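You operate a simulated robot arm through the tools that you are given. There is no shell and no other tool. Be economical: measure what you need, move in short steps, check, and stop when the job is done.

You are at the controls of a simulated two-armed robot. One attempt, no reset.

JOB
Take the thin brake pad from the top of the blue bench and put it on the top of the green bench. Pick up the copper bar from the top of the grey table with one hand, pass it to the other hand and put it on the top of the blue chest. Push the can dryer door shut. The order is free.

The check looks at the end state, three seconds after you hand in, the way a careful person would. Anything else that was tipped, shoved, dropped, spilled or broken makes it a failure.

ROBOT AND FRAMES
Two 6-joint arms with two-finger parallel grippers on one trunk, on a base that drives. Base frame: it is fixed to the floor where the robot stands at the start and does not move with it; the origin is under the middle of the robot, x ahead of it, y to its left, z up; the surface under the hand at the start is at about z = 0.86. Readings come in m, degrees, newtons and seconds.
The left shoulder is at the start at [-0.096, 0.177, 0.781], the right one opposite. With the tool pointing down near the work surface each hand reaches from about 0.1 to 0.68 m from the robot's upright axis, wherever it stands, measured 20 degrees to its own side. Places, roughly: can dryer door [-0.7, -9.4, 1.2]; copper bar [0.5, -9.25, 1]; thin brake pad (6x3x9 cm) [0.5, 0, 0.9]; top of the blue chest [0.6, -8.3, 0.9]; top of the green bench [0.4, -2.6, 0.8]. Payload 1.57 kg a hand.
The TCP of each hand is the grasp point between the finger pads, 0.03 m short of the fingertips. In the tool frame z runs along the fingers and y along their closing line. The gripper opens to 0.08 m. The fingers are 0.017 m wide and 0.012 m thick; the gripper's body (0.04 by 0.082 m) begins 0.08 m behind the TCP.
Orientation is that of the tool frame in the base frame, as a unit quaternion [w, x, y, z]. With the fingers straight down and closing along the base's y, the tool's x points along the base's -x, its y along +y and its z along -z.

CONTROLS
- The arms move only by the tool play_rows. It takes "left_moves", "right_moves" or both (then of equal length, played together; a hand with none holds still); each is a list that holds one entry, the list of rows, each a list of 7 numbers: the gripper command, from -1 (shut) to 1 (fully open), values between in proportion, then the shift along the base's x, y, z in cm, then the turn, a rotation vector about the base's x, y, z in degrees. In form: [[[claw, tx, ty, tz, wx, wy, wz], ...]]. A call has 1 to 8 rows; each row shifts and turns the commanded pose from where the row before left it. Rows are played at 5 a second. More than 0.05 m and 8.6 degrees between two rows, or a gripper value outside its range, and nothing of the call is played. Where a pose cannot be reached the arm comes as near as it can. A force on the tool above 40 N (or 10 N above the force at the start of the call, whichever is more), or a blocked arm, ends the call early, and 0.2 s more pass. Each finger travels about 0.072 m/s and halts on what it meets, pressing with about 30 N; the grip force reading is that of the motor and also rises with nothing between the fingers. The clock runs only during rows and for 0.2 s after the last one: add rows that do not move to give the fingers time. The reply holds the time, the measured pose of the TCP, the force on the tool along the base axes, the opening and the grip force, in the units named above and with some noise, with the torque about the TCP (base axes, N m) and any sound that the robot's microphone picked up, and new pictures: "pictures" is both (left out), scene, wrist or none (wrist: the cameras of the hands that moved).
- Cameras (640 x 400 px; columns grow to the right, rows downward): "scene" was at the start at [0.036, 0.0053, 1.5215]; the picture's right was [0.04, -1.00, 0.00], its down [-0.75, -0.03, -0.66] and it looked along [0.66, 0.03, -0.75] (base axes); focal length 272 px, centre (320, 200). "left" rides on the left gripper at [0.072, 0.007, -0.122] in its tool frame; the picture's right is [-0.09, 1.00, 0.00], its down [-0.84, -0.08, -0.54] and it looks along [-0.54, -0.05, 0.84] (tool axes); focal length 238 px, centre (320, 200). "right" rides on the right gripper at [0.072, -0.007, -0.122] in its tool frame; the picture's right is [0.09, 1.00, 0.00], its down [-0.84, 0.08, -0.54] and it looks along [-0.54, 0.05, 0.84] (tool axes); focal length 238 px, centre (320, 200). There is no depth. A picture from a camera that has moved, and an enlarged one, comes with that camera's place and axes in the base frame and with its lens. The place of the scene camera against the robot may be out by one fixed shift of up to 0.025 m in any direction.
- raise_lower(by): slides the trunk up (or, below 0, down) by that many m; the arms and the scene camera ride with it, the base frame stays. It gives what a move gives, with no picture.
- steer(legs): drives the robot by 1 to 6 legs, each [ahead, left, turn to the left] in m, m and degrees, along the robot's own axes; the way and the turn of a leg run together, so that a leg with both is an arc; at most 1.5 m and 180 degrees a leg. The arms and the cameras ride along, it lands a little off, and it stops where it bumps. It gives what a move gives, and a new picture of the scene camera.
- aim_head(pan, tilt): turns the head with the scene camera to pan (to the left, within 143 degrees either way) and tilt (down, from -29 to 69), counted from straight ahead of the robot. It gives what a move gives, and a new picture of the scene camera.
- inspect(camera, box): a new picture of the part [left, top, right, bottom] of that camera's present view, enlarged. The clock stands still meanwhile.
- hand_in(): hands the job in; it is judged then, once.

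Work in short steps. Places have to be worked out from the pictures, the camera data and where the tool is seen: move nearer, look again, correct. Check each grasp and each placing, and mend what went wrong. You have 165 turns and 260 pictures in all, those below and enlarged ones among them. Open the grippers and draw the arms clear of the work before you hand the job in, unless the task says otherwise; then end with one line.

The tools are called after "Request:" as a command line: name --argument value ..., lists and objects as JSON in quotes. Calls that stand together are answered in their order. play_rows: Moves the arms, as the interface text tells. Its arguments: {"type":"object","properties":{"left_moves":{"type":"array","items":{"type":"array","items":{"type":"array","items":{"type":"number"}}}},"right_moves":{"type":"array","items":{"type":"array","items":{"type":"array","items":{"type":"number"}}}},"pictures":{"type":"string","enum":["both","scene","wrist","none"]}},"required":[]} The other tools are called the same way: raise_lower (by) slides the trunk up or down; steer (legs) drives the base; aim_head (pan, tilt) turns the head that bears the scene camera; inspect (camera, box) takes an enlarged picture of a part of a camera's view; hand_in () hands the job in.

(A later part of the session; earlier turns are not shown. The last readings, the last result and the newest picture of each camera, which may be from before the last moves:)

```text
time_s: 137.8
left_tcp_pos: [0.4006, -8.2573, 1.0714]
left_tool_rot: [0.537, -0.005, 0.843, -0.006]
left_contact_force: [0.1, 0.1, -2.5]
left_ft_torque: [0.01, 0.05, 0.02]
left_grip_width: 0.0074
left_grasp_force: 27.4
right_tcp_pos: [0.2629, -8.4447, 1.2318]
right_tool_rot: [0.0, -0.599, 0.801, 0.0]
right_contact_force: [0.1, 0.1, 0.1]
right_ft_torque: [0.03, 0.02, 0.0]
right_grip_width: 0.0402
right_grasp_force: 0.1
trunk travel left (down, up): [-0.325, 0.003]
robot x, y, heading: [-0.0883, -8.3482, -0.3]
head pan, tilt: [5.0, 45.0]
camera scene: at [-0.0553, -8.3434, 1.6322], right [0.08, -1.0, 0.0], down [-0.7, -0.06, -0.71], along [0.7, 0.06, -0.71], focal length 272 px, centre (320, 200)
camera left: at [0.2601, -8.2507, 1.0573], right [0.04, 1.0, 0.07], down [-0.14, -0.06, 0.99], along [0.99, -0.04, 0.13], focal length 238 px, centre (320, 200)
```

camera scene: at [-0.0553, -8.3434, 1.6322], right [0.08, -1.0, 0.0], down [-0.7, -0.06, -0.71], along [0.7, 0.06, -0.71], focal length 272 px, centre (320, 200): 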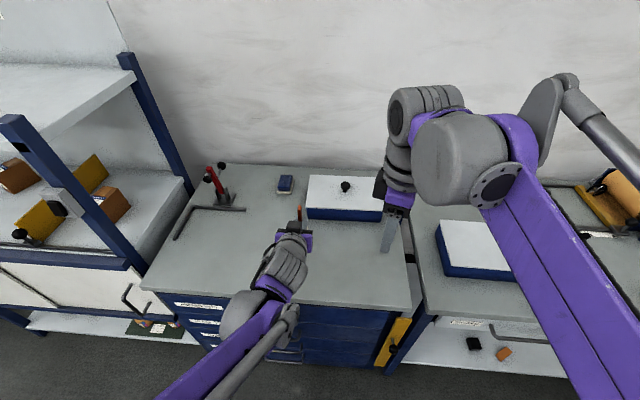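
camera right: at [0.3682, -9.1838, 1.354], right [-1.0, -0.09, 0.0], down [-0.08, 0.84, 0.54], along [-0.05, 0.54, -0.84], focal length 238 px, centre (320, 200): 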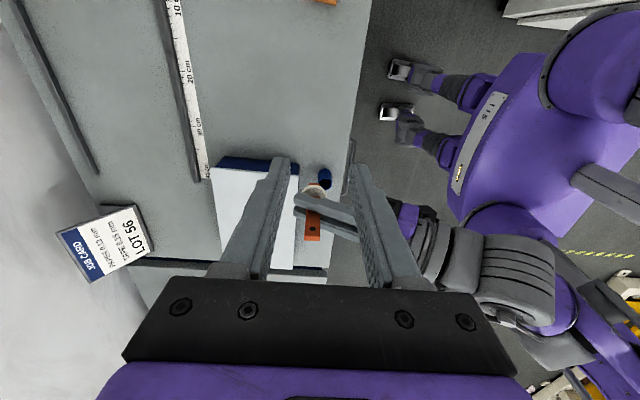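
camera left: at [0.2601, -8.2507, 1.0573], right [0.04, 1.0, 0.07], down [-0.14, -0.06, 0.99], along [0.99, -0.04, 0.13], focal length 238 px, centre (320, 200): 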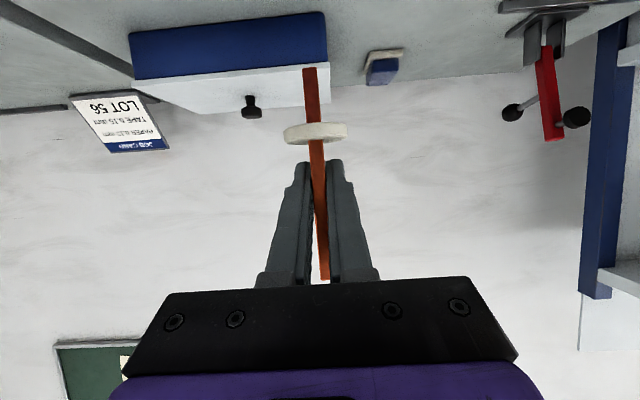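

The bar's base is at about z≈1.0. I lower 7 cm and look again.

Request:
play_rows --left_moves '[[[-1, 0, 0, -2.5, 0, 0, 0], [-1, 0, 0, -2.5, 0, 0, 0], [-1, 0, 0, -2, 0, 0, 0], [-1, 0, 0, 0, 0, 0, 0]]]' --pictures "both"

Request:
inspect --camera "scene" --box '[230, 180, 390, 280]'

```text
time_s: 138.8
left_tcp_pos: [0.4008, -8.2579, 1.0019]
left_tool_rot: [0.538, -0.005, 0.843, -0.005]
left_contact_force: [0.6, -0.3, -1.0]
left_ft_torque: [0.02, 0.04, -0.04]
left_grip_width: 0.0076
left_grasp_force: 26.9
right_tcp_pos: [0.2638, -8.445, 1.2307]
right_tool_rot: [0.001, -0.6, 0.8, -0.001]
right_contact_force: [0.4, 0.1, 0.2]
right_ft_torque: [0.0, 0.03, 0.03]
right_grip_width: 0.0402
right_grasp_force: 0.1
trunk travel left (down, up): [-0.325, 0.003]
robot x, y, heading: [-0.0893, -8.3552, -0.3]
head pan, tilt: [5.0, 45.0]
camera scene: at [-0.0553, -8.3435, 1.6322], right [0.08, -1.0, 0.0], down [-0.7, -0.06, -0.71], along [0.7, 0.06, -0.71], focal length 272 px, centre (320, 200)
camera left: at [0.2594, -8.2504, 0.9874], right [0.04, 1.0, 0.07], down [-0.14, -0.06, 0.99], along [0.99, -0.04, 0.13], focal length 238 px, centre (320, 200)
```

scene: 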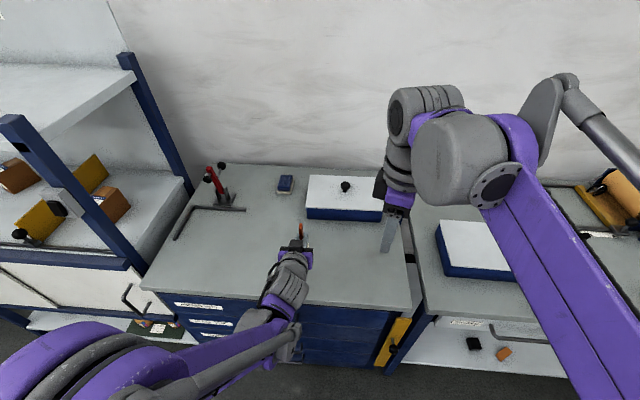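
left: 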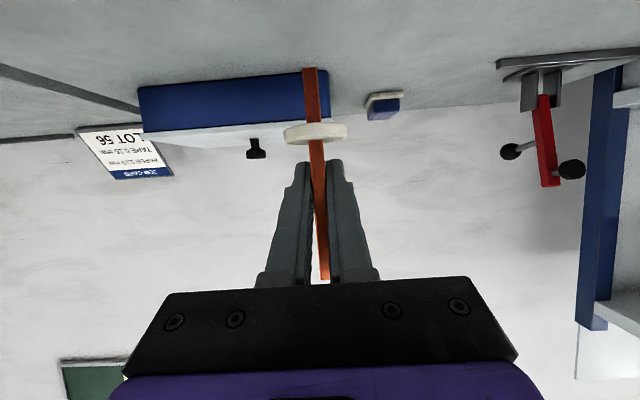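

```text
4.00 times, centred on (310, 230) of scene
camera zoom: at [-0.0553, -8.3435, 1.6322], right [0.08, -1.0, 0.0], down [-0.7, -0.06, -0.71], along [0.7, 0.06, -0.71], focal length 1087 px, centre (360, 80)
```

zoom: 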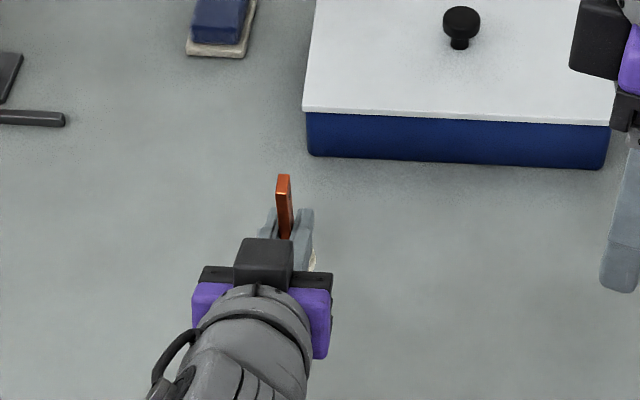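

The chest top comes out at z≈0.866, so about 6 cm remain. I lower 5 cm, then feel for contact in small steps.

Request:
play_rows --left_moves '[[[-1, 0, 0, -2, 0, 0, 0], [-1, 0, 0, -2, 0, 0, 0], [-1, 0, 0, -1, 0, 0, 0], [-1, 0, 0, 0, 0, 0, 0]]]' --pictures "wrist"

```text
time_s: 139.8
left_tcp_pos: [0.4003, -8.2568, 0.9518]
left_tool_rot: [0.537, -0.005, 0.843, -0.005]
left_contact_force: [0.3, 0.8, -1.2]
left_ft_torque: [-0.03, -0.01, -0.02]
left_grip_width: 0.0076
left_grasp_force: 26.3
right_tcp_pos: [0.2632, -8.4454, 1.2306]
right_tool_rot: [0.0, -0.6, 0.8, 0.0]
right_contact_force: [0.9, 0.1, 0.1]
right_ft_torque: [0.0, 0.02, -0.03]
right_grip_width: 0.0399
right_grasp_force: 0.0
trunk travel left (down, up): [-0.325, 0.003]
robot x, y, heading: [-0.0911, -8.3512, -0.1]
head pan, tilt: [5.0, 45.0]
camera left: at [0.2595, -8.2503, 0.9369], right [0.04, 1.0, 0.07], down [-0.14, -0.06, 0.99], along [0.99, -0.04, 0.13], focal length 238 px, centre (320, 200)
```

left: 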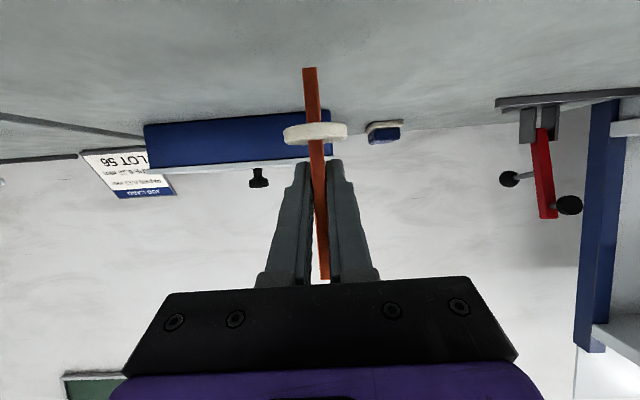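

Small steps down now.

Request:
play_rows --left_moves '[[[-1, 0, 0, -0.4, 0, 0, 0], [-1, 0, 0, -0.4, 0, 0, 0], [-1, 0, 0, 0, 0, 0, 0]]]' --pictures "none"

```text
time_s: 140.6
left_tcp_pos: [0.4001, -8.2576, 0.9418]
left_tool_rot: [0.538, -0.006, 0.843, -0.004]
left_contact_force: [0.2, 0.1, -1.3]
left_ft_torque: [0.0, 0.01, 0.0]
left_grip_width: 0.0077
left_grasp_force: 26.6
right_tcp_pos: [0.2622, -8.4457, 1.2301]
right_tool_rot: [0.0, -0.6, 0.8, 0.0]
right_contact_force: [-0.2, -0.6, 0.5]
right_ft_torque: [0.01, -0.06, 0.0]
right_grip_width: 0.04
right_grasp_force: 0.0
trunk travel left (down, up): [-0.325, 0.003]
robot x, y, heading: [-0.088, -8.352, -0.2]
head pan, tilt: [5.0, 45.0]
```

Request:
play_rows --left_moves '[[[-1, 0, 0, -0.2, 0, 0, 0], [-1, 0, 0, -0.2, 0, 0, 0], [-1, 0, 0, 0, 0, 0, 0]]]' --pictures "wrist"

```text
time_s: 141.4
left_tcp_pos: [0.4015, -8.2562, 0.9377]
left_tool_rot: [0.537, -0.005, 0.844, -0.005]
left_contact_force: [0.0, 0.8, -2.3]
left_ft_torque: [0.0, -0.01, 0.01]
left_grip_width: 0.0077
left_grasp_force: 26.9
right_tcp_pos: [0.2617, -8.4444, 1.2305]
right_tool_rot: [-0.001, -0.6, 0.8, 0.0]
right_contact_force: [0.2, 0.4, 0.2]
right_ft_torque: [-0.03, 0.02, 0.02]
right_grip_width: 0.0398
right_grasp_force: 0.0
trunk travel left (down, up): [-0.325, 0.003]
robot x, y, heading: [-0.0899, -8.3524, -0.3]
head pan, tilt: [5.0, 45.0]
camera left: at [0.2601, -8.2507, 0.9245], right [0.04, 1.0, 0.07], down [-0.14, -0.06, 0.99], along [0.99, -0.04, 0.13], focal length 238 px, centre (320, 200)
```

left: 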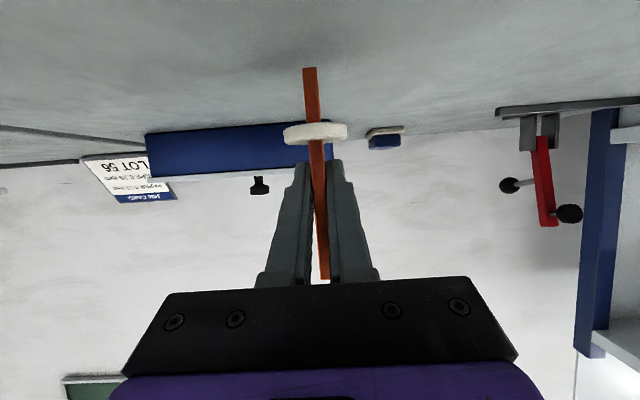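

Still free. I continue in 2 mm steps.

Request:
play_rows --left_moves '[[[-1, 0, 0, -0.2, 0, 0, 0], [-1, 0, 0, -0.2, 0, 0, 0], [-1, 0, 0, 0, 0, 0, 0]]]' --pictures "none"

```text
time_s: 142.2
left_tcp_pos: [0.4014, -8.2566, 0.9342]
left_tool_rot: [0.538, -0.005, 0.843, -0.005]
left_contact_force: [0.7, -0.2, -1.6]
left_ft_torque: [0.03, 0.0, -0.04]
left_grip_width: 0.008
left_grasp_force: 26.9
right_tcp_pos: [0.2632, -8.4452, 1.2308]
right_tool_rot: [0.0, -0.6, 0.8, -0.001]
right_contact_force: [-0.3, 0.3, -1.0]
right_ft_torque: [-0.02, 0.02, 0.01]
right_grip_width: 0.04
right_grasp_force: 0.0
trunk travel left (down, up): [-0.325, 0.003]
robot x, y, heading: [-0.0909, -8.3554, -0.6]
head pan, tilt: [5.0, 45.0]
```

Request:
play_rows --left_moves '[[[-1, 0, 0, -0.2, 0, 0, 0], [-1, 0, 0, -0.2, 0, 0, 0], [-1, 0, 0, 0, 0, 0, 0]]]' --pictures "none"

```text
time_s: 143.0
left_tcp_pos: [0.4002, -8.2563, 0.9313]
left_tool_rot: [0.537, -0.006, 0.843, -0.004]
left_contact_force: [0.3, 0.2, -1.4]
left_ft_torque: [0.01, -0.02, -0.01]
left_grip_width: 0.0078
left_grasp_force: 26.5
right_tcp_pos: [0.2634, -8.4445, 1.2317]
right_tool_rot: [0.0, -0.6, 0.8, 0.001]
right_contact_force: [0.5, -0.6, 0.1]
right_ft_torque: [0.0, 0.0, -0.03]
right_grip_width: 0.0399
right_grasp_force: 0.0
trunk travel left (down, up): [-0.325, 0.003]
robot x, y, heading: [-0.0926, -8.3531, -0.3]
head pan, tilt: [5.0, 45.0]
```

Request:
play_rows --left_moves '[[[-1, 0, 0, -0.2, 0, 0, 0], [-1, 0, 0, -0.2, 0, 0, 0], [-1, 0, 0, 0, 0, 0, 0]]]' --pictures "wrist"

```text
time_s: 143.8
left_tcp_pos: [0.4017, -8.2563, 0.9283]
left_tool_rot: [0.537, -0.005, 0.844, -0.005]
left_contact_force: [0.5, -0.8, -1.9]
left_ft_torque: [0.01, 0.01, -0.01]
left_grip_width: 0.0078
left_grasp_force: 26.9
right_tcp_pos: [0.263, -8.445, 1.2297]
right_tool_rot: [0.0, -0.6, 0.8, 0.0]
right_contact_force: [0.3, 0.5, 0.8]
right_ft_torque: [0.0, 0.01, 0.01]
right_grip_width: 0.0402
right_grasp_force: 0.1
trunk travel left (down, up): [-0.325, 0.003]
robot x, y, heading: [-0.0911, -8.3516, -0.6]
head pan, tilt: [5.0, 45.0]
camera left: at [0.2614, -8.2507, 0.915], right [0.04, 1.0, 0.07], down [-0.14, -0.06, 0.99], along [0.99, -0.04, 0.13], focal length 238 px, centre (320, 200)
```

left: 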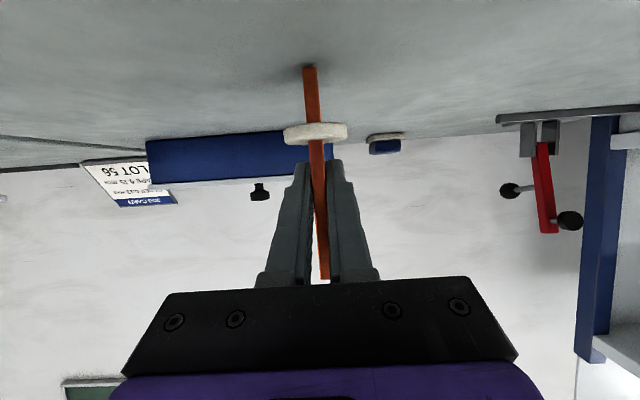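

A contact shadow shows at the base, so it is very near. I continue.

Request:
play_rows --left_moves '[[[-1, 0, 0, -0.2, 0, 0, 0], [-1, 0, 0, -0.1, 0, 0, 0], [-1, 0, 0, 0, 0, 0, 0]]]' --pictures "none"

```text
time_s: 144.6
left_tcp_pos: [0.4024, -8.2573, 0.9291]
left_tool_rot: [0.537, -0.006, 0.843, -0.004]
left_contact_force: [0.6, 0.7, -2.2]
left_ft_torque: [0.01, -0.03, -0.01]
left_grip_width: 0.0077
left_grasp_force: 26.7
left hand out of reach, approached as far as the arm can: row 1
right_tcp_pos: [0.2631, -8.4453, 1.2305]
right_tool_rot: [0.0, -0.6, 0.8, 0.0]
right_contact_force: [0.2, 0.3, 0.2]
right_ft_torque: [-0.01, -0.01, 0.01]
right_grip_width: 0.04
right_grasp_force: 0.1
trunk travel left (down, up): [-0.325, 0.003]
robot x, y, heading: [-0.0887, -8.3504, -0.2]
head pan, tilt: [5.0, 45.0]
```

That is the arm's reach limit, so I lower the trunk in small steps instead.

Request:
raise_lower --by -0.004

```text
time_s: 145.2
left_tcp_pos: [0.4009, -8.2572, 0.9246]
left_tool_rot: [0.538, -0.005, 0.843, -0.005]
left_contact_force: [-5.9, -0.9, 14.1]
left_ft_torque: [-0.01, 0.48, 0.02]
left_grip_width: 0.0079
left_grasp_force: 26.6
right_tcp_pos: [0.2608, -8.4459, 1.2278]
right_tool_rot: [0.001, -0.599, 0.8, 0.0]
right_contact_force: [0.1, -0.9, 0.5]
right_ft_torque: [-0.02, 0.02, -0.01]
right_grip_width: 0.04
right_grasp_force: 0.0
trunk travel left (down, up): [-0.321, 0.007]
robot x, y, heading: [-0.0885, -8.3503, -0.4]
head pan, tilt: [5.0, 45.0]
```

Contact at about 15 N. I ease up slightly to settle it before releasing.

Request:
raise_lower --by 0.001

Request:
inspect --camera "left" --box '[220, 30, 420, 155]'

```text
time_s: 145.7
left_tcp_pos: [0.401, -8.2577, 0.9253]
left_tool_rot: [0.537, -0.005, 0.843, -0.005]
left_contact_force: [0.4, 0.2, -0.9]
left_ft_torque: [0.03, 0.04, 0.02]
left_grip_width: 0.0077
left_grasp_force: 27.2
right_tcp_pos: [0.2632, -8.446, 1.2286]
right_tool_rot: [0.0, -0.6, 0.8, 0.0]
right_contact_force: [-0.6, 0.5, 0.6]
right_ft_torque: [-0.02, 0.0, 0.01]
right_grip_width: 0.0399
right_grasp_force: 0.1
trunk travel left (down, up): [-0.322, 0.006]
robot x, y, heading: [-0.0901, -8.3492, -0.3]
head pan, tilt: [5.0, 45.0]
```

```text
3.20 times, centred on (320, 92) of left
camera zoom: at [0.2614, -8.2505, 0.9105], right [0.04, 1.0, 0.07], down [-0.14, -0.06, 0.99], along [0.99, -0.04, 0.13], focal length 763 px, centre (320, 544)
```

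zoom: 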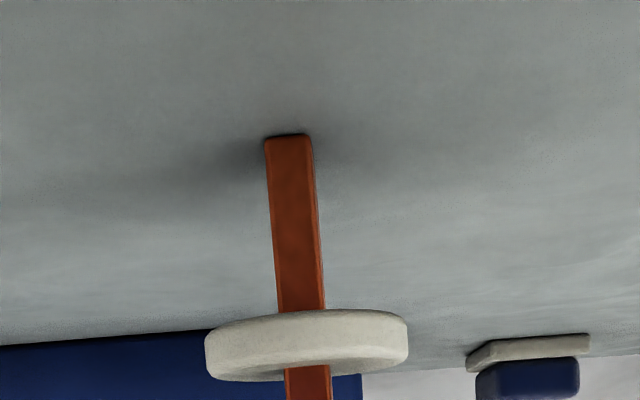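

The bar is vertical and practically touching. I lower back by 1 mm, then open the fingers slowly.

Request:
raise_lower --by -0.001

Request:
play_rows --left_moves '[[[-0.75, 0, 0, 0, 0, 0, 0], [-0.7, 0, 0, 0, 0, 0, 0], [-0.6, 0, 0, 0, 0, 0, 0], [-0.4, 0, 0, 0, 0, 0, 0], [0, 0, 0, 0, 0, 0, 0], [0.2, 0, 0, 0, 0, 0, 0], [0.2, 0, 0, 0, 0, 0, 0]]]' --pictures "wrist"

```text
time_s: 146.2
left_tcp_pos: [0.402, -8.257, 0.9243]
left_tool_rot: [0.538, -0.006, 0.843, -0.005]
left_contact_force: [2.1, 0.6, 10.4]
left_ft_torque: [0.06, 0.03, 0.0]
left_grip_width: 0.0077
left_grasp_force: 26.8
right_tcp_pos: [0.2629, -8.445, 1.2275]
right_tool_rot: [0.0, -0.6, 0.8, 0.0]
right_contact_force: [0.1, -0.1, 0.0]
right_ft_torque: [-0.01, -0.04, -0.01]
right_grip_width: 0.04
right_grasp_force: 0.0
trunk travel left (down, up): [-0.321, 0.007]
robot x, y, heading: [-0.0905, -8.3493, -0.5]
head pan, tilt: [5.0, 45.0]
```

```text
time_s: 147.8
left_tcp_pos: [0.4014, -8.2567, 0.9235]
left_tool_rot: [0.537, -0.006, 0.843, -0.004]
left_contact_force: [0.7, -0.2, -0.3]
left_ft_torque: [0.01, 0.05, -0.02]
left_grip_width: 0.0482
left_grasp_force: 0.0
right_tcp_pos: [0.2615, -8.4445, 1.2262]
right_tool_rot: [0.0, -0.601, 0.8, 0.001]
right_contact_force: [-0.2, 0.2, 1.0]
right_ft_torque: [0.0, -0.03, -0.01]
right_grip_width: 0.0399
right_grasp_force: 0.0
trunk travel left (down, up): [-0.321, 0.007]
robot x, y, heading: [-0.0922, -8.3539, -0.5]
head pan, tilt: [5.0, 45.0]
camera left: at [0.2611, -8.2506, 0.9097], right [0.04, 1.0, 0.07], down [-0.14, -0.06, 0.99], along [0.99, -0.04, 0.13], focal length 238 px, centre (320, 200)
```

left: 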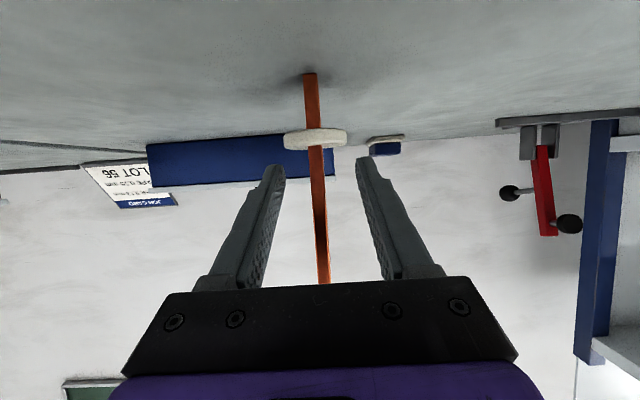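

The bar stands free. I withdraw back and up along the tool axis.

Request:
play_rows --left_moves '[[[0.2, -1.8, 0, 0.8, 0, 0, 0], [0.2, -3.2, 0, 1.5, 0, 0, 0], [0.2, -3.2, 0, 1.5, 0, 0, 0], [0.2, -3.2, 0, 1.5, 0, 0, 0], [0.2, -1, 0, 3, 0, 0, 0], [0.2, 0, 0, 3, 0, 0, 0]]]' --pictures "both"

```text
time_s: 149.2
left_tcp_pos: [0.278, -8.2563, 1.0362]
left_tool_rot: [0.537, -0.005, 0.844, -0.005]
left_contact_force: [0.4, 0.0, 0.0]
left_ft_torque: [-0.01, 0.0, -0.01]
left_grip_width: 0.048
left_grasp_force: 0.0
right_tcp_pos: [0.2631, -8.4445, 1.2268]
right_tool_rot: [0.0, -0.599, 0.801, -0.001]
right_contact_force: [-0.2, 0.3, -0.4]
right_ft_torque: [0.02, 0.0, 0.0]
right_grip_width: 0.0401
right_grasp_force: 0.0
trunk travel left (down, up): [-0.321, 0.007]
robot x, y, heading: [-0.0896, -8.3511, -0.2]
head pan, tilt: [5.0, 45.0]
camera scene: at [-0.0557, -8.3433, 1.6287], right [0.08, -1.0, 0.0], down [-0.7, -0.06, -0.71], along [0.71, 0.06, -0.71], focal length 272 px, centre (320, 200)
camera left: at [0.1366, -8.25, 1.0233], right [0.04, 1.0, 0.07], down [-0.14, -0.06, 0.99], along [0.99, -0.04, 0.14], focal length 238 px, centre (320, 200)
```

scene: 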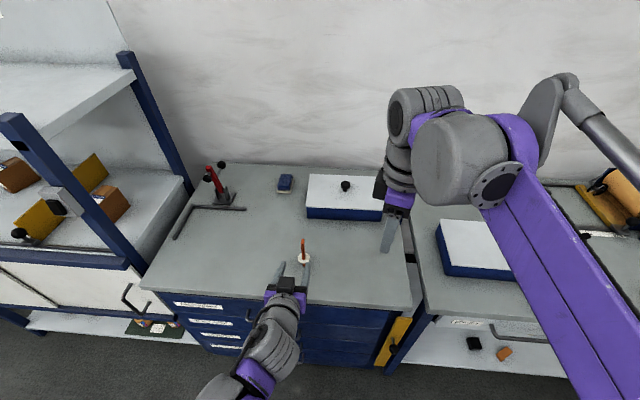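
left: 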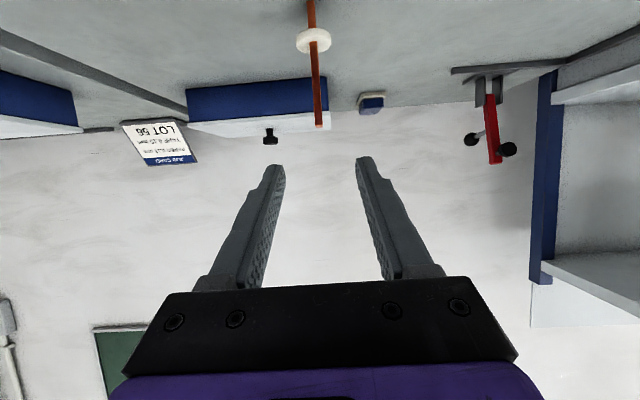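

The bar stands on the chest. Next is the dryer door. From the earlier view its hinge is at about (-0.69, -9.50) and its free edge at (-0.80, -9.35), spanning z 1.12–1.29. I back off and turn to face -y.

Request:
steer --legs '[[-0.5, 0, 0], [0, 0, -90]]'

Request:
aim_head --pan 0 --tilt 25

```text
time_s: 156.0
left_tcp_pos: [-0.4953, -8.7179, 1.0375]
left_tool_rot: [0.375, 0.595, 0.598, -0.385]
left_contact_force: [-0.4, -0.2, -0.1]
left_ft_torque: [-0.01, -0.03, 0.02]
left_grip_width: 0.0482
left_grasp_force: 0.1
right_tcp_pos: [-0.6839, -8.7021, 1.2263]
right_tool_rot: [-0.001, 0.143, 0.99, 0.0]
right_contact_force: [-0.3, 0.4, 0.3]
right_ft_torque: [-0.03, -0.01, 0.02]
right_grip_width: 0.04
right_grasp_force: 0.0
trunk travel left (down, up): [-0.321, 0.007]
robot x, y, heading: [-0.5904, -8.3498, -90.5]
head pan, tilt: [5.0, 45.0]
camera scene: at [-0.5848, -8.3852, 1.6287], right [-1.0, -0.08, 0.0], down [-0.06, 0.7, -0.71], along [0.06, -0.7, -0.71], focal length 272 px, centre (320, 200)
```

scene: 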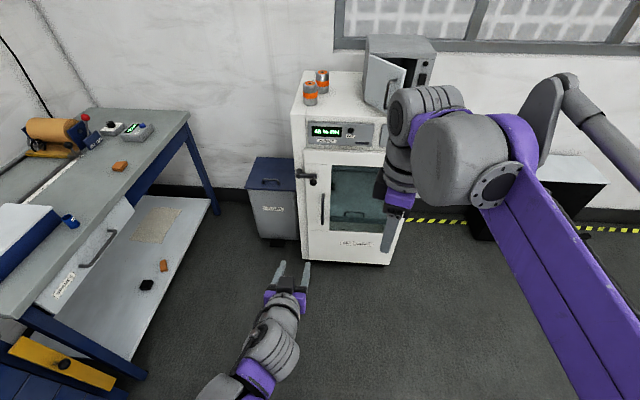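

```text
time_s: 156.8
left_tcp_pos: [-0.4955, -8.7184, 1.0382]
left_tool_rot: [0.376, 0.594, 0.598, -0.385]
left_contact_force: [0.7, 1.4, -0.1]
left_ft_torque: [-0.01, -0.03, -0.02]
left_grip_width: 0.048
left_grasp_force: 0.1
right_tcp_pos: [-0.6836, -8.7024, 1.2262]
right_tool_rot: [0.0, 0.144, 0.99, 0.0]
right_contact_force: [-0.2, 0.5, 0.3]
right_ft_torque: [0.04, 0.01, -0.01]
right_grip_width: 0.0401
right_grasp_force: 0.1
trunk travel left (down, up): [-0.321, 0.007]
robot x, y, heading: [-0.5886, -8.348, -90.5]
head pan, tilt: [0.0, 25.0]
camera scene: at [-0.5919, -8.3963, 1.6592], right [-1.0, 0.01, 0.0], down [0.0, 0.42, -0.91], along [-0.01, -0.91, -0.42], focal length 272 px, centre (320, 200)
```

scene: 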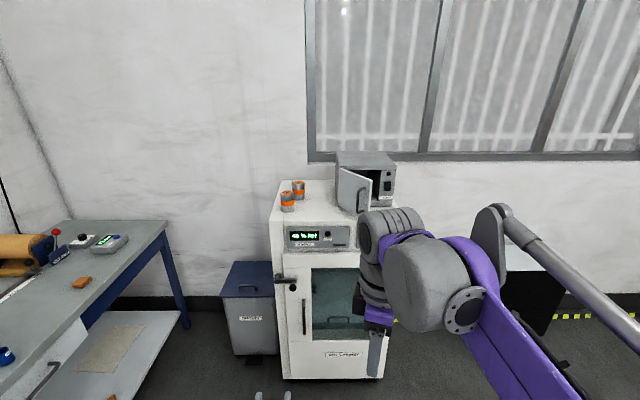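

I close the right hand and tilt it forward. Meanwhile I fold the left hand back to pointing down and closer in.

Request:
play_rows --right_moves '[[[0, 0, -1, 0, -8.5, 0, 0], [-0.5, 0, -1, 0, -8.5, 0, 0], [-1, 0, -1, 0, -8.5, 0, 0], [-1, 0, -1, 0, -8.5, 0, 0], [-1, 0, -1, 0, -8.5, 0, 0], [-1, 0, -1, 0, -8.5, 0, 0], [-1, 0, -1, 0, -8.5, 0, 0], [-1, 0, -1, 0, -8.5, 0, 0]]]' --left_moves '[[[0.2, 1, 0.3, 1, 8, 0, 0], [0.2, 1, 0.3, 1, 8, 0, 0], [0.2, 1, 0.3, 1, 8, 0, 0], [0.2, 1, 0.3, 1, 8, 0, 0], [0.2, 1, 0.3, 1, 8, 0, 0], [0.2, 1, 0.3, 1, 8, 0, 0], [0.2, 1, 0.3, 1, 8, 0, 0], [0.2, 1, 0.3, 1, 8, 0, 0]]]' --pictures "both"

```text
time_s: 158.6
left_tcp_pos: [-0.4152, -8.6957, 1.1176]
left_tool_rot: [0.003, 0.703, 0.711, -0.008]
left_contact_force: [0.1, 0.7, 0.3]
left_ft_torque: [-0.02, -0.02, 0.0]
left_grip_width: 0.0479
left_grasp_force: 0.0
right_tcp_pos: [-0.6854, -8.7826, 1.2268]
right_tool_rot: [0.081, 0.119, 0.82, -0.553]
right_contact_force: [-0.4, -0.3, 0.6]
right_ft_torque: [0.02, -0.02, 0.02]
right_grip_width: 0.0
right_grasp_force: 21.4
trunk travel left (down, up): [-0.321, 0.007]
robot x, y, heading: [-0.588, -8.348, -90.6]
head pan, tilt: [0.0, 25.0]
camera scene: at [-0.5919, -8.3976, 1.6593], right [-1.0, 0.01, 0.0], down [0.0, 0.42, -0.91], along [-0.01, -0.91, -0.42], focal length 272 px, centre (320, 200)
camera right: at [-0.7551, -8.6653, 1.26], right [0.19, 0.37, -0.91], down [0.82, 0.44, 0.35], along [0.53, -0.82, -0.22], focal length 238 px, centre (320, 200)
camera left: at [-0.4085, -8.6212, 1.2376], right [1.0, -0.08, -0.01], down [-0.06, -0.83, 0.56], along [-0.05, -0.55, -0.83], focal length 238 px, centre (320, 200)
```

scene: 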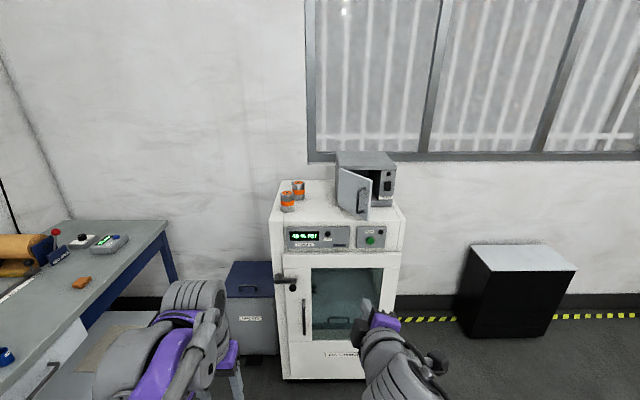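
right: 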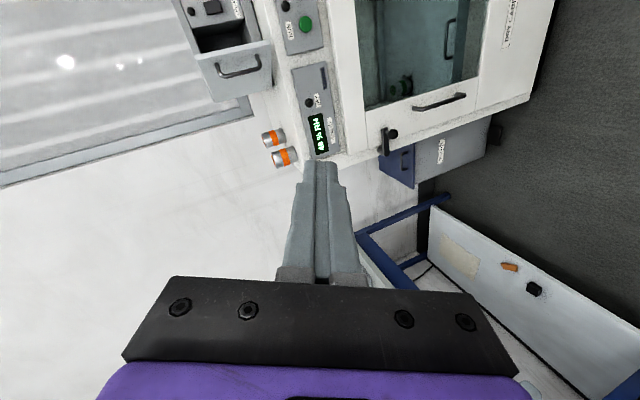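
left: 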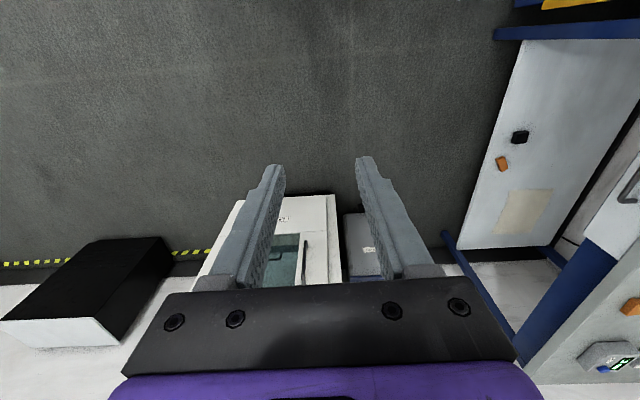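

Good view. I enlarge the dryer to measure it again.

Request:
inspect --camera "scene" --box '[270, 140, 430, 240]'

Request:
inspect --camera "right" --box '[160, 0, 320, 120]'

```text
4.00 times, centred on (350, 190) of scene
camera zoom: at [-0.5919, -8.3976, 1.6593], right [-1.0, 0.01, 0.0], down [0.0, 0.42, -0.91], along [-0.01, -0.91, -0.42], focal length 1087 px, centre (200, 240)
```

zoom: 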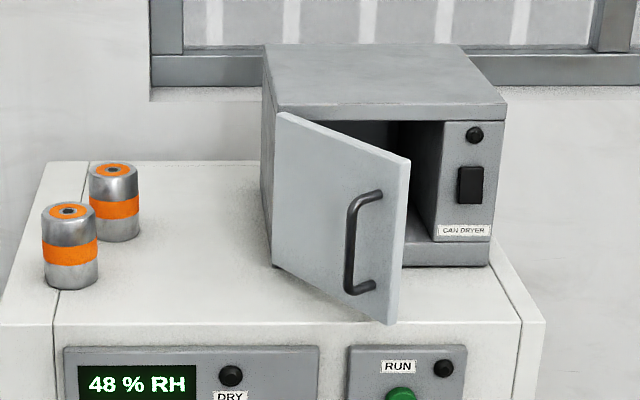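

```text
3.33 times, centred on (240, 60) of right
camera zoom: at [-0.7551, -8.6653, 1.26], right [0.19, 0.37, -0.91], down [0.82, 0.44, 0.35], along [0.53, -0.82, -0.22], focal length 794 px, centre (587, 667)
```

zoom: 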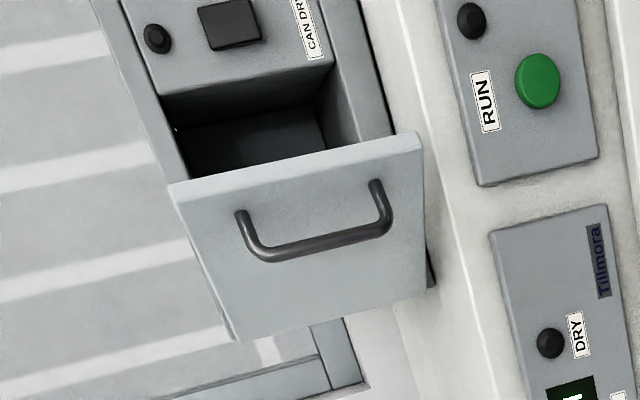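

Triangulation puts the hinge at (-0.682, -9.446) and the free edge at (-0.786, -9.325), about 49° open and 0.16 m wide. I'll push at r≈0.143, outside the handle, at z≈1.2. I drive nearer first.

Request:
steer --legs '[[0.44, -0.04, 0.5]]'

Request:
play_rows --right_moves '[[[-1, -2, 0, -0.4, 0, 0, 0], [-1, -2, 0, -0.4, 0, 0, 0], [-1, 0, 0, 0, 0, 0, 0]]]' --pictures "both"

```text
time_s: 161.3
left_tcp_pos: [-0.4527, -9.1363, 1.1163]
left_tool_rot: [0.003, 0.698, 0.716, -0.008]
left_contact_force: [0.4, 0.3, -0.6]
left_ft_torque: [-0.01, -0.01, 0.02]
left_grip_width: 0.0481
left_grasp_force: 0.1
right_tcp_pos: [-0.7207, -9.2252, 1.2269]
right_tool_rot: [0.084, 0.114, 0.821, -0.553]
right_contact_force: [-0.3, -0.1, 0.1]
right_ft_torque: [0.0, 0.01, 0.0]
right_grip_width: 0.0
right_grasp_force: 20.9
trunk travel left (down, up): [-0.321, 0.007]
robot x, y, heading: [-0.6327, -8.7922, -89.8]
head pan, tilt: [0.0, 25.0]
camera scene: at [-0.633, -8.8393, 1.6591], right [-1.0, 0.0, 0.0], down [0.0, 0.42, -0.91], along [0.0, -0.91, -0.42], focal length 272 px, centre (320, 200)
```

scene: 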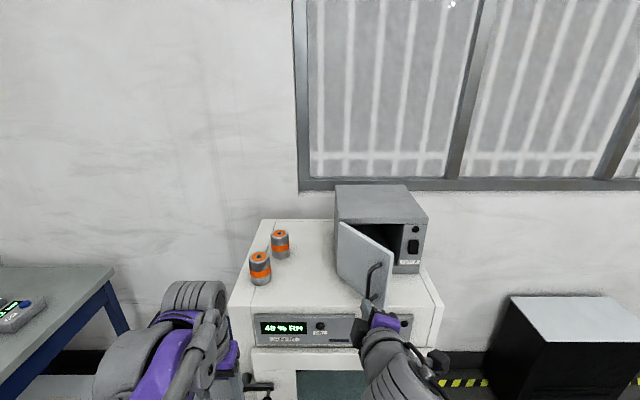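

```text
time_s: 162.1
left_tcp_pos: [-0.453, -9.1353, 1.1172]
left_tool_rot: [0.004, 0.698, 0.716, -0.009]
left_contact_force: [0.2, -1.5, 0.3]
left_ft_torque: [-0.01, 0.01, 0.01]
left_grip_width: 0.0482
left_grasp_force: 0.1
right_tcp_pos: [-0.7604, -9.2269, 1.2195]
right_tool_rot: [0.084, 0.115, 0.821, -0.553]
right_contact_force: [-0.3, -0.6, 0.0]
right_ft_torque: [0.02, 0.01, -0.02]
right_grip_width: 0.0
right_grasp_force: 20.8
trunk travel left (down, up): [-0.321, 0.007]
robot x, y, heading: [-0.6287, -8.7932, -89.7]
head pan, tilt: [0.0, 25.0]
camera scene: at [-0.6329, -8.8399, 1.6593], right [-1.0, 0.0, 0.0], down [0.0, 0.42, -0.91], along [0.0, -0.91, -0.42], focal length 272 px, centre (320, 200)
camera right: at [-0.8331, -9.1101, 1.2525], right [0.19, 0.37, -0.91], down [0.82, 0.45, 0.35], along [0.54, -0.81, -0.22], focal length 238 px, centre (320, 200)
```

scene: 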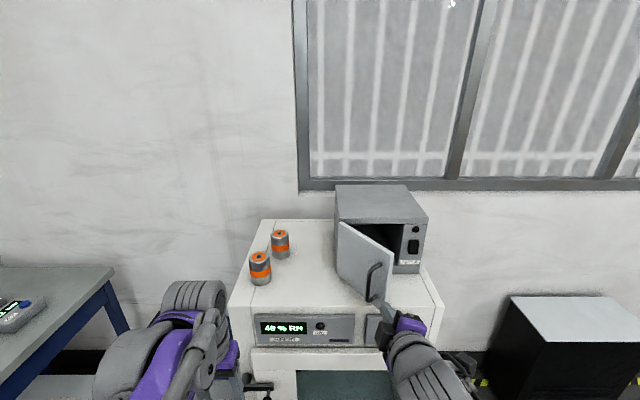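
right: 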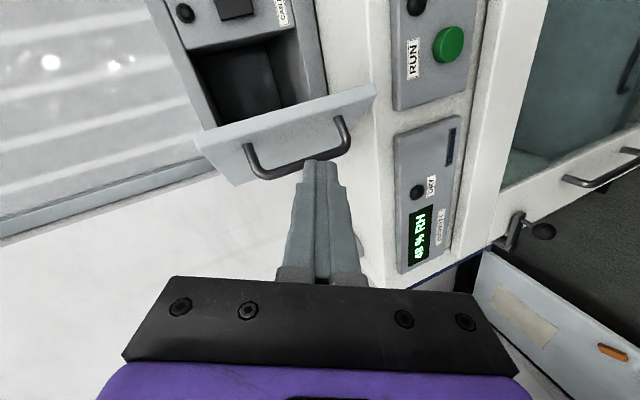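

The geometry is consistent. The handle spans z 1.15–1.245, and I keep outside it. I approach and begin to push along the arc.

Request:
play_rows --right_moves '[[[-1, -1.2, -4, 0, 0, 0, 0], [-1, 0, -3.3, 0, 0, 0, 0], [-1, -0.8, -1.8, 0, 0, 0, 0], [-1, -1.2, -1.8, 0, 0, 0, 0], [-1, 0, 0, 0, 0, 0, 0]]]' --pictures "both"

```text
time_s: 162.7
left_tcp_pos: [-0.4531, -9.1351, 1.118]
left_tool_rot: [0.004, 0.698, 0.716, -0.007]
left_contact_force: [0.3, -0.4, 0.6]
left_ft_torque: [0.0, -0.01, 0.0]
left_grip_width: 0.048
left_grasp_force: 0.0
right_tcp_pos: [-0.7759, -9.2924, 1.2184]
right_tool_rot: [0.081, 0.118, 0.822, -0.551]
right_contact_force: [-0.3, -0.5, -0.2]
right_ft_torque: [0.01, 0.0, -0.03]
right_grip_width: 0.0003
right_grasp_force: 21.2
trunk travel left (down, up): [-0.321, 0.007]
robot x, y, heading: [-0.6308, -8.793, -90.0]
head pan, tilt: [0.0, 25.0]
stopped in row 3 (right hand): the force on the tool passed its limit at 54 N (the readings are from after the stop); the commanded pose is now the measured one
camera scene: at [-0.6339, -8.8391, 1.6592], right [-1.0, 0.0, 0.0], down [0.0, 0.42, -0.91], along [0.0, -0.91, -0.42], focal length 272 px, centre (320, 200)
camera right: at [-0.8487, -9.1751, 1.2524], right [0.19, 0.37, -0.91], down [0.82, 0.44, 0.35], along [0.53, -0.82, -0.22], focal length 238 px, centre (320, 200)
```

scene: 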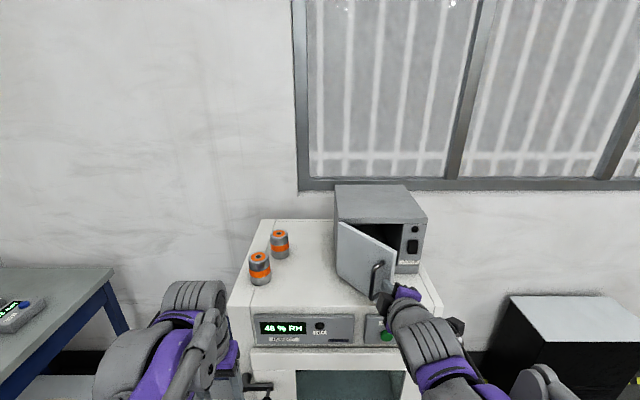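
right: 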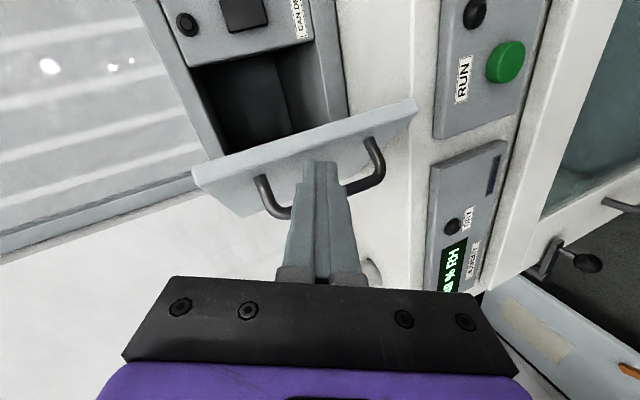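

Contact was made just outside the handle, and the door moved slightly. I push more slowly along the arc.

Request:
play_rows --right_moves '[[[-1, -0.4, -0.5, 0, 0, 0, 0], [-1, -0.4, -0.5, 0, 0, 0, 0], [-1, -0.4, -0.5, 0, 0, 0, 0], [-1, -0.4, -0.6, 0, 0, 0, 0], [-1, -0.3, -0.6, 0, 0, 0, 0], [-1, -0.3, -0.6, 0, 0, 0, 0]]]' --pictures "both"

```text
time_s: 164.1
left_tcp_pos: [-0.4534, -9.1371, 1.1189]
left_tool_rot: [0.004, 0.698, 0.716, -0.008]
left_contact_force: [0.3, -0.4, 0.0]
left_ft_torque: [0.02, 0.02, 0.03]
left_grip_width: 0.048
left_grasp_force: 0.2
right_tcp_pos: [-0.7974, -9.3264, 1.2184]
right_tool_rot: [0.08, 0.117, 0.822, -0.551]
right_contact_force: [0.6, -0.1, 0.5]
right_ft_torque: [0.0, -0.03, 0.04]
right_grip_width: 0.0002
right_grasp_force: 21.4
trunk travel left (down, up): [-0.321, 0.007]
robot x, y, heading: [-0.6311, -8.7939, -89.8]
head pan, tilt: [0.0, 25.0]
camera scene: at [-0.6331, -8.8401, 1.6593], right [-1.0, 0.0, 0.0], down [0.0, 0.42, -0.91], along [0.0, -0.91, -0.42], focal length 272 px, centre (320, 200)
camera right: at [-0.8703, -9.2093, 1.2526], right [0.19, 0.37, -0.91], down [0.82, 0.44, 0.35], along [0.53, -0.82, -0.22], focal length 238 px, centre (320, 200)
```

scene: 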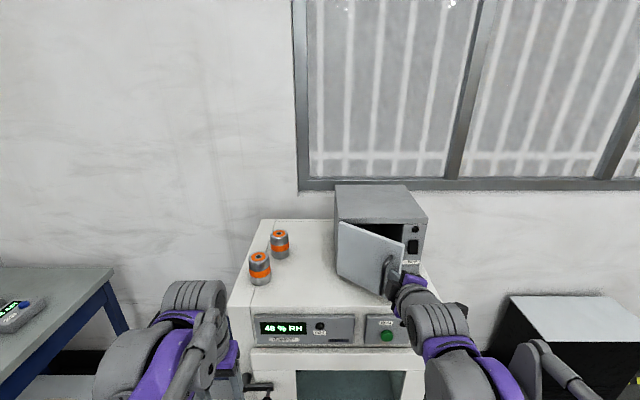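
right: 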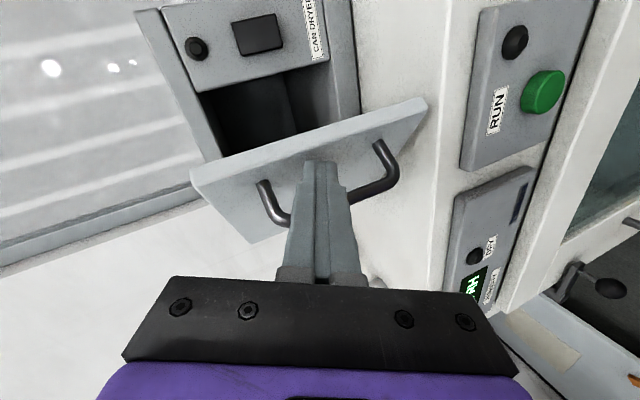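

The door follows and the box stays put. I continue.

Request:
play_rows --right_moves '[[[-1, -0.5, -0.7, 0, 0, 0, 0], [-1, -0.4, -0.8, 0, 0, 0, 0], [-1, -0.4, -0.8, 0, 0, 0, 0], [-1, -0.3, -0.9, 0, 0, 0, 0], [-1, -0.3, -0.9, 0, 0, 0, 0], [-1, -0.2, -0.9, 0, 0, 0, 0], [-1, -0.2, -0.9, 0, 0, 0, 0], [-1, -0.1, -0.9, 0, 0, 0, 0]]]' --pictures "both"

```text
time_s: 165.7
left_tcp_pos: [-0.4578, -9.1356, 1.1181]
left_tool_rot: [0.005, 0.7, 0.714, -0.008]
left_contact_force: [-0.2, -1.3, 0.0]
left_ft_torque: [0.01, 0.02, 0.0]
left_grip_width: 0.0479
left_grasp_force: 0.0
right_tcp_pos: [-0.832, -9.3798, 1.2183]
right_tool_rot: [0.074, 0.12, 0.822, -0.552]
right_contact_force: [-23.0, 13.0, 0.8]
right_ft_torque: [0.13, 0.25, 0.0]
right_grip_width: 0.0
right_grasp_force: 21.2
trunk travel left (down, up): [-0.321, 0.007]
robot x, y, heading: [-0.6317, -8.7944, -90.1]
head pan, tilt: [0.0, 25.0]
stopped in row 8 (right hand): the force on the tool passed its limit at 42 N (the readings are from after the stop); the commanded pose is now the measured one
camera scene: at [-0.6362, -8.8381, 1.6594], right [-1.0, 0.0, 0.0], down [0.0, 0.42, -0.91], along [0.0, -0.91, -0.42], focal length 272 px, centre (320, 200)
camera right: at [-0.902, -9.2632, 1.253], right [0.19, 0.37, -0.91], down [0.83, 0.43, 0.35], along [0.52, -0.82, -0.22], focal length 238 px, centre (320, 200)
```

scene: 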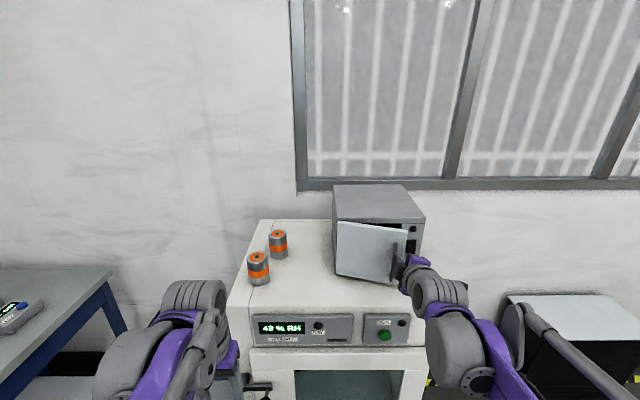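
right: 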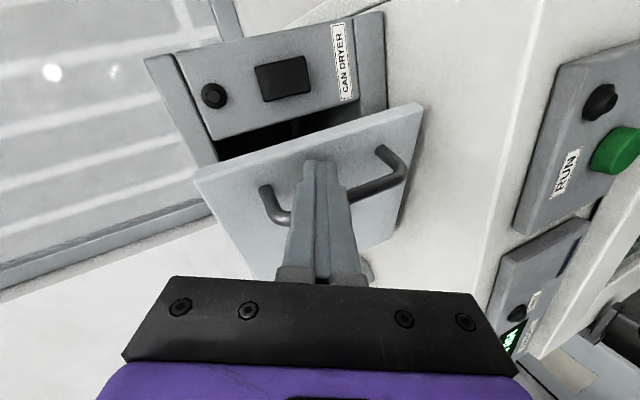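

The handle sweeps against the finger's side and the door is now about 14° open. I back off and push the rest at r≈0.085, on the hinge side of the handle.

Request:
play_rows --right_moves '[[[-1, -0.3, 1, 0, 0, 0, 0], [-1, 0, 3, 0, 0, 0, 0], [-1, 0, 3, 0, 0, 0, 0], [-1, 2.3, 0, 0, 0, 0, 0], [-1, 2.3, 0, 0, 0, 0, 0], [-1, 2.2, 0, 0, 0, 0, 0], [-1, 0, 0, 0, 0, 0, 0]]]' --pictures "both"

Request:
inspect --camera "scene" --box '[310, 170, 470, 270]'

```text
time_s: 167.3
left_tcp_pos: [-0.4557, -9.1369, 1.1169]
left_tool_rot: [0.003, 0.7, 0.714, -0.009]
left_contact_force: [-0.4, -0.1, -1.2]
left_ft_torque: [0.01, -0.02, 0.0]
left_grip_width: 0.048
left_grasp_force: 0.0
right_tcp_pos: [-0.76, -9.3142, 1.219]
right_tool_rot: [0.077, 0.118, 0.822, -0.552]
right_contact_force: [0.0, -0.4, -0.5]
right_ft_torque: [0.01, 0.0, 0.02]
right_grip_width: 0.0
right_grasp_force: 21.3
trunk travel left (down, up): [-0.321, 0.007]
robot x, y, heading: [-0.6267, -8.7917, -89.9]
head pan, tilt: [0.0, 25.0]
camera scene: at [-0.6338, -8.8397, 1.6593], right [-1.0, 0.0, 0.0], down [0.0, 0.42, -0.91], along [0.0, -0.91, -0.42], focal length 272 px, centre (320, 200)
camera right: at [-0.8312, -9.1959, 1.2528], right [0.19, 0.37, -0.91], down [0.83, 0.44, 0.35], along [0.53, -0.82, -0.22], focal length 238 px, centre (320, 200)
```

scene: 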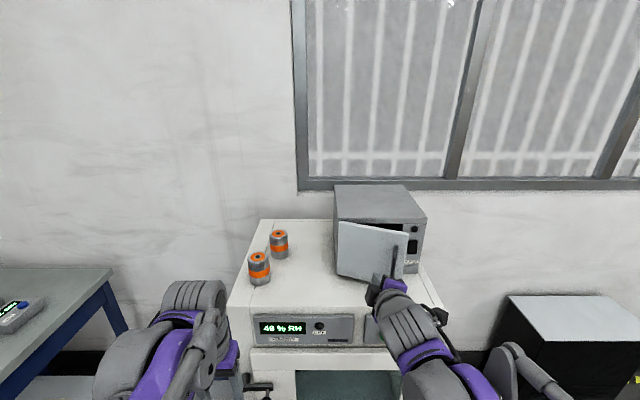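
right: 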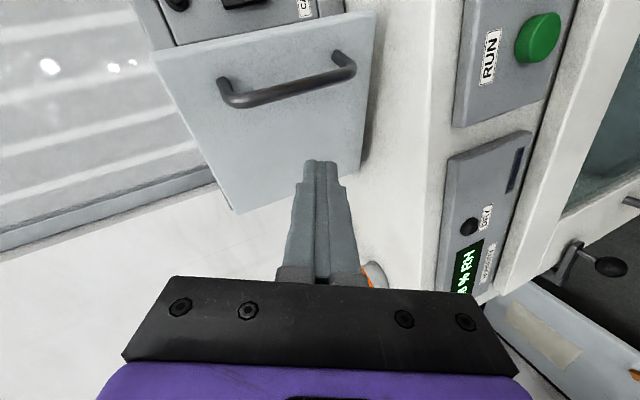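

```text
4.00 times, centred on (390, 220) of scene
camera zoom: at [-0.6338, -8.8397, 1.6593], right [-1.0, 0.0, 0.0], down [0.0, 0.42, -0.91], along [0.0, -0.91, -0.42], focal length 1087 px, centre (40, 120)
```

zoom: 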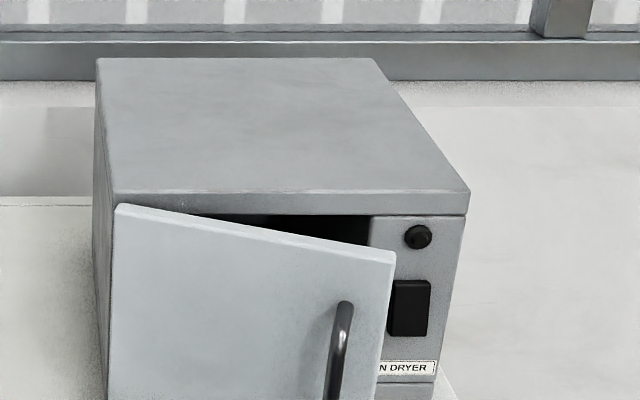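

The door is about 20° open and the finger is clear of the handle. I push gently.

Request:
play_rows --right_moves '[[[-1, -0.3, -2.5, 0, 0, 0, 0], [-1, -0.2, -2.5, 0, 0, 0, 0], [-1, 0, -1, 0, 0, 0, 0], [-1, 0, -0.7, 0, 0, 0, 0], [-1, 0, -0.7, 0, 0, 0, 0], [-1, 0, -0.7, 0, 0, 0, 0], [-1, 0, -0.7, 0, 0, 0, 0], [-1, 0, -0.7, 0, 0, 0, 0]]]' --pictures "both"

Request:
inspect --camera "scene" --box '[310, 170, 470, 270]'

```text
time_s: 169.1
left_tcp_pos: [-0.4537, -9.1372, 1.1165]
left_tool_rot: [0.004, 0.7, 0.714, -0.008]
left_contact_force: [0.6, 0.3, -0.3]
left_ft_torque: [-0.01, 0.0, 0.03]
left_grip_width: 0.048
left_grasp_force: 0.1
right_tcp_pos: [-0.7656, -9.4086, 1.2174]
right_tool_rot: [0.077, 0.118, 0.822, -0.552]
right_contact_force: [0.1, -1.1, 0.0]
right_ft_torque: [0.01, -0.01, 0.0]
right_grip_width: 0.0
right_grasp_force: 21.4
trunk travel left (down, up): [-0.321, 0.007]
robot x, y, heading: [-0.633, -8.7955, -90.1]
head pan, tilt: [0.0, 25.0]
camera scene: at [-0.6336, -8.8399, 1.6593], right [-1.0, 0.0, 0.0], down [0.0, 0.42, -0.91], along [0.0, -0.91, -0.42], focal length 272 px, centre (320, 200)
camera right: at [-0.8368, -9.2904, 1.2522], right [0.19, 0.37, -0.91], down [0.83, 0.44, 0.35], along [0.53, -0.82, -0.22], focal length 238 px, centre (320, 200)
```

scene: 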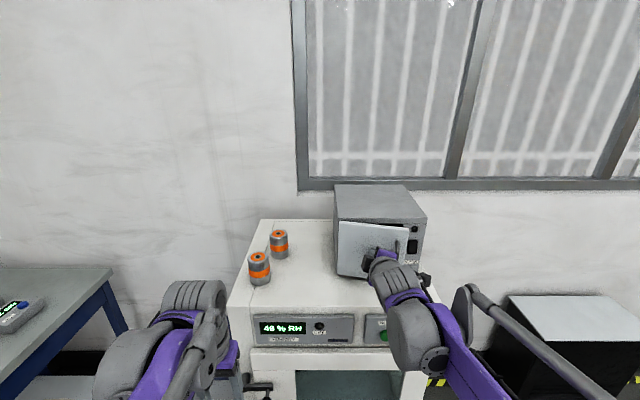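
right: 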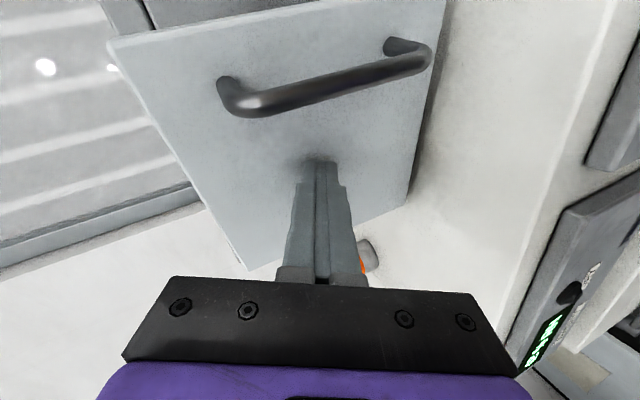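

```text
4.00 times, centred on (390, 220) of scene
camera zoom: at [-0.6336, -8.8399, 1.6593], right [-1.0, 0.0, 0.0], down [0.0, 0.42, -0.91], along [0.0, -0.91, -0.42], focal length 1087 px, centre (40, 120)
```

zoom: 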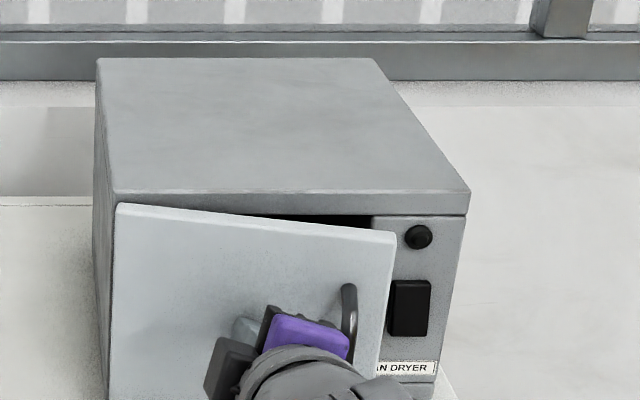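

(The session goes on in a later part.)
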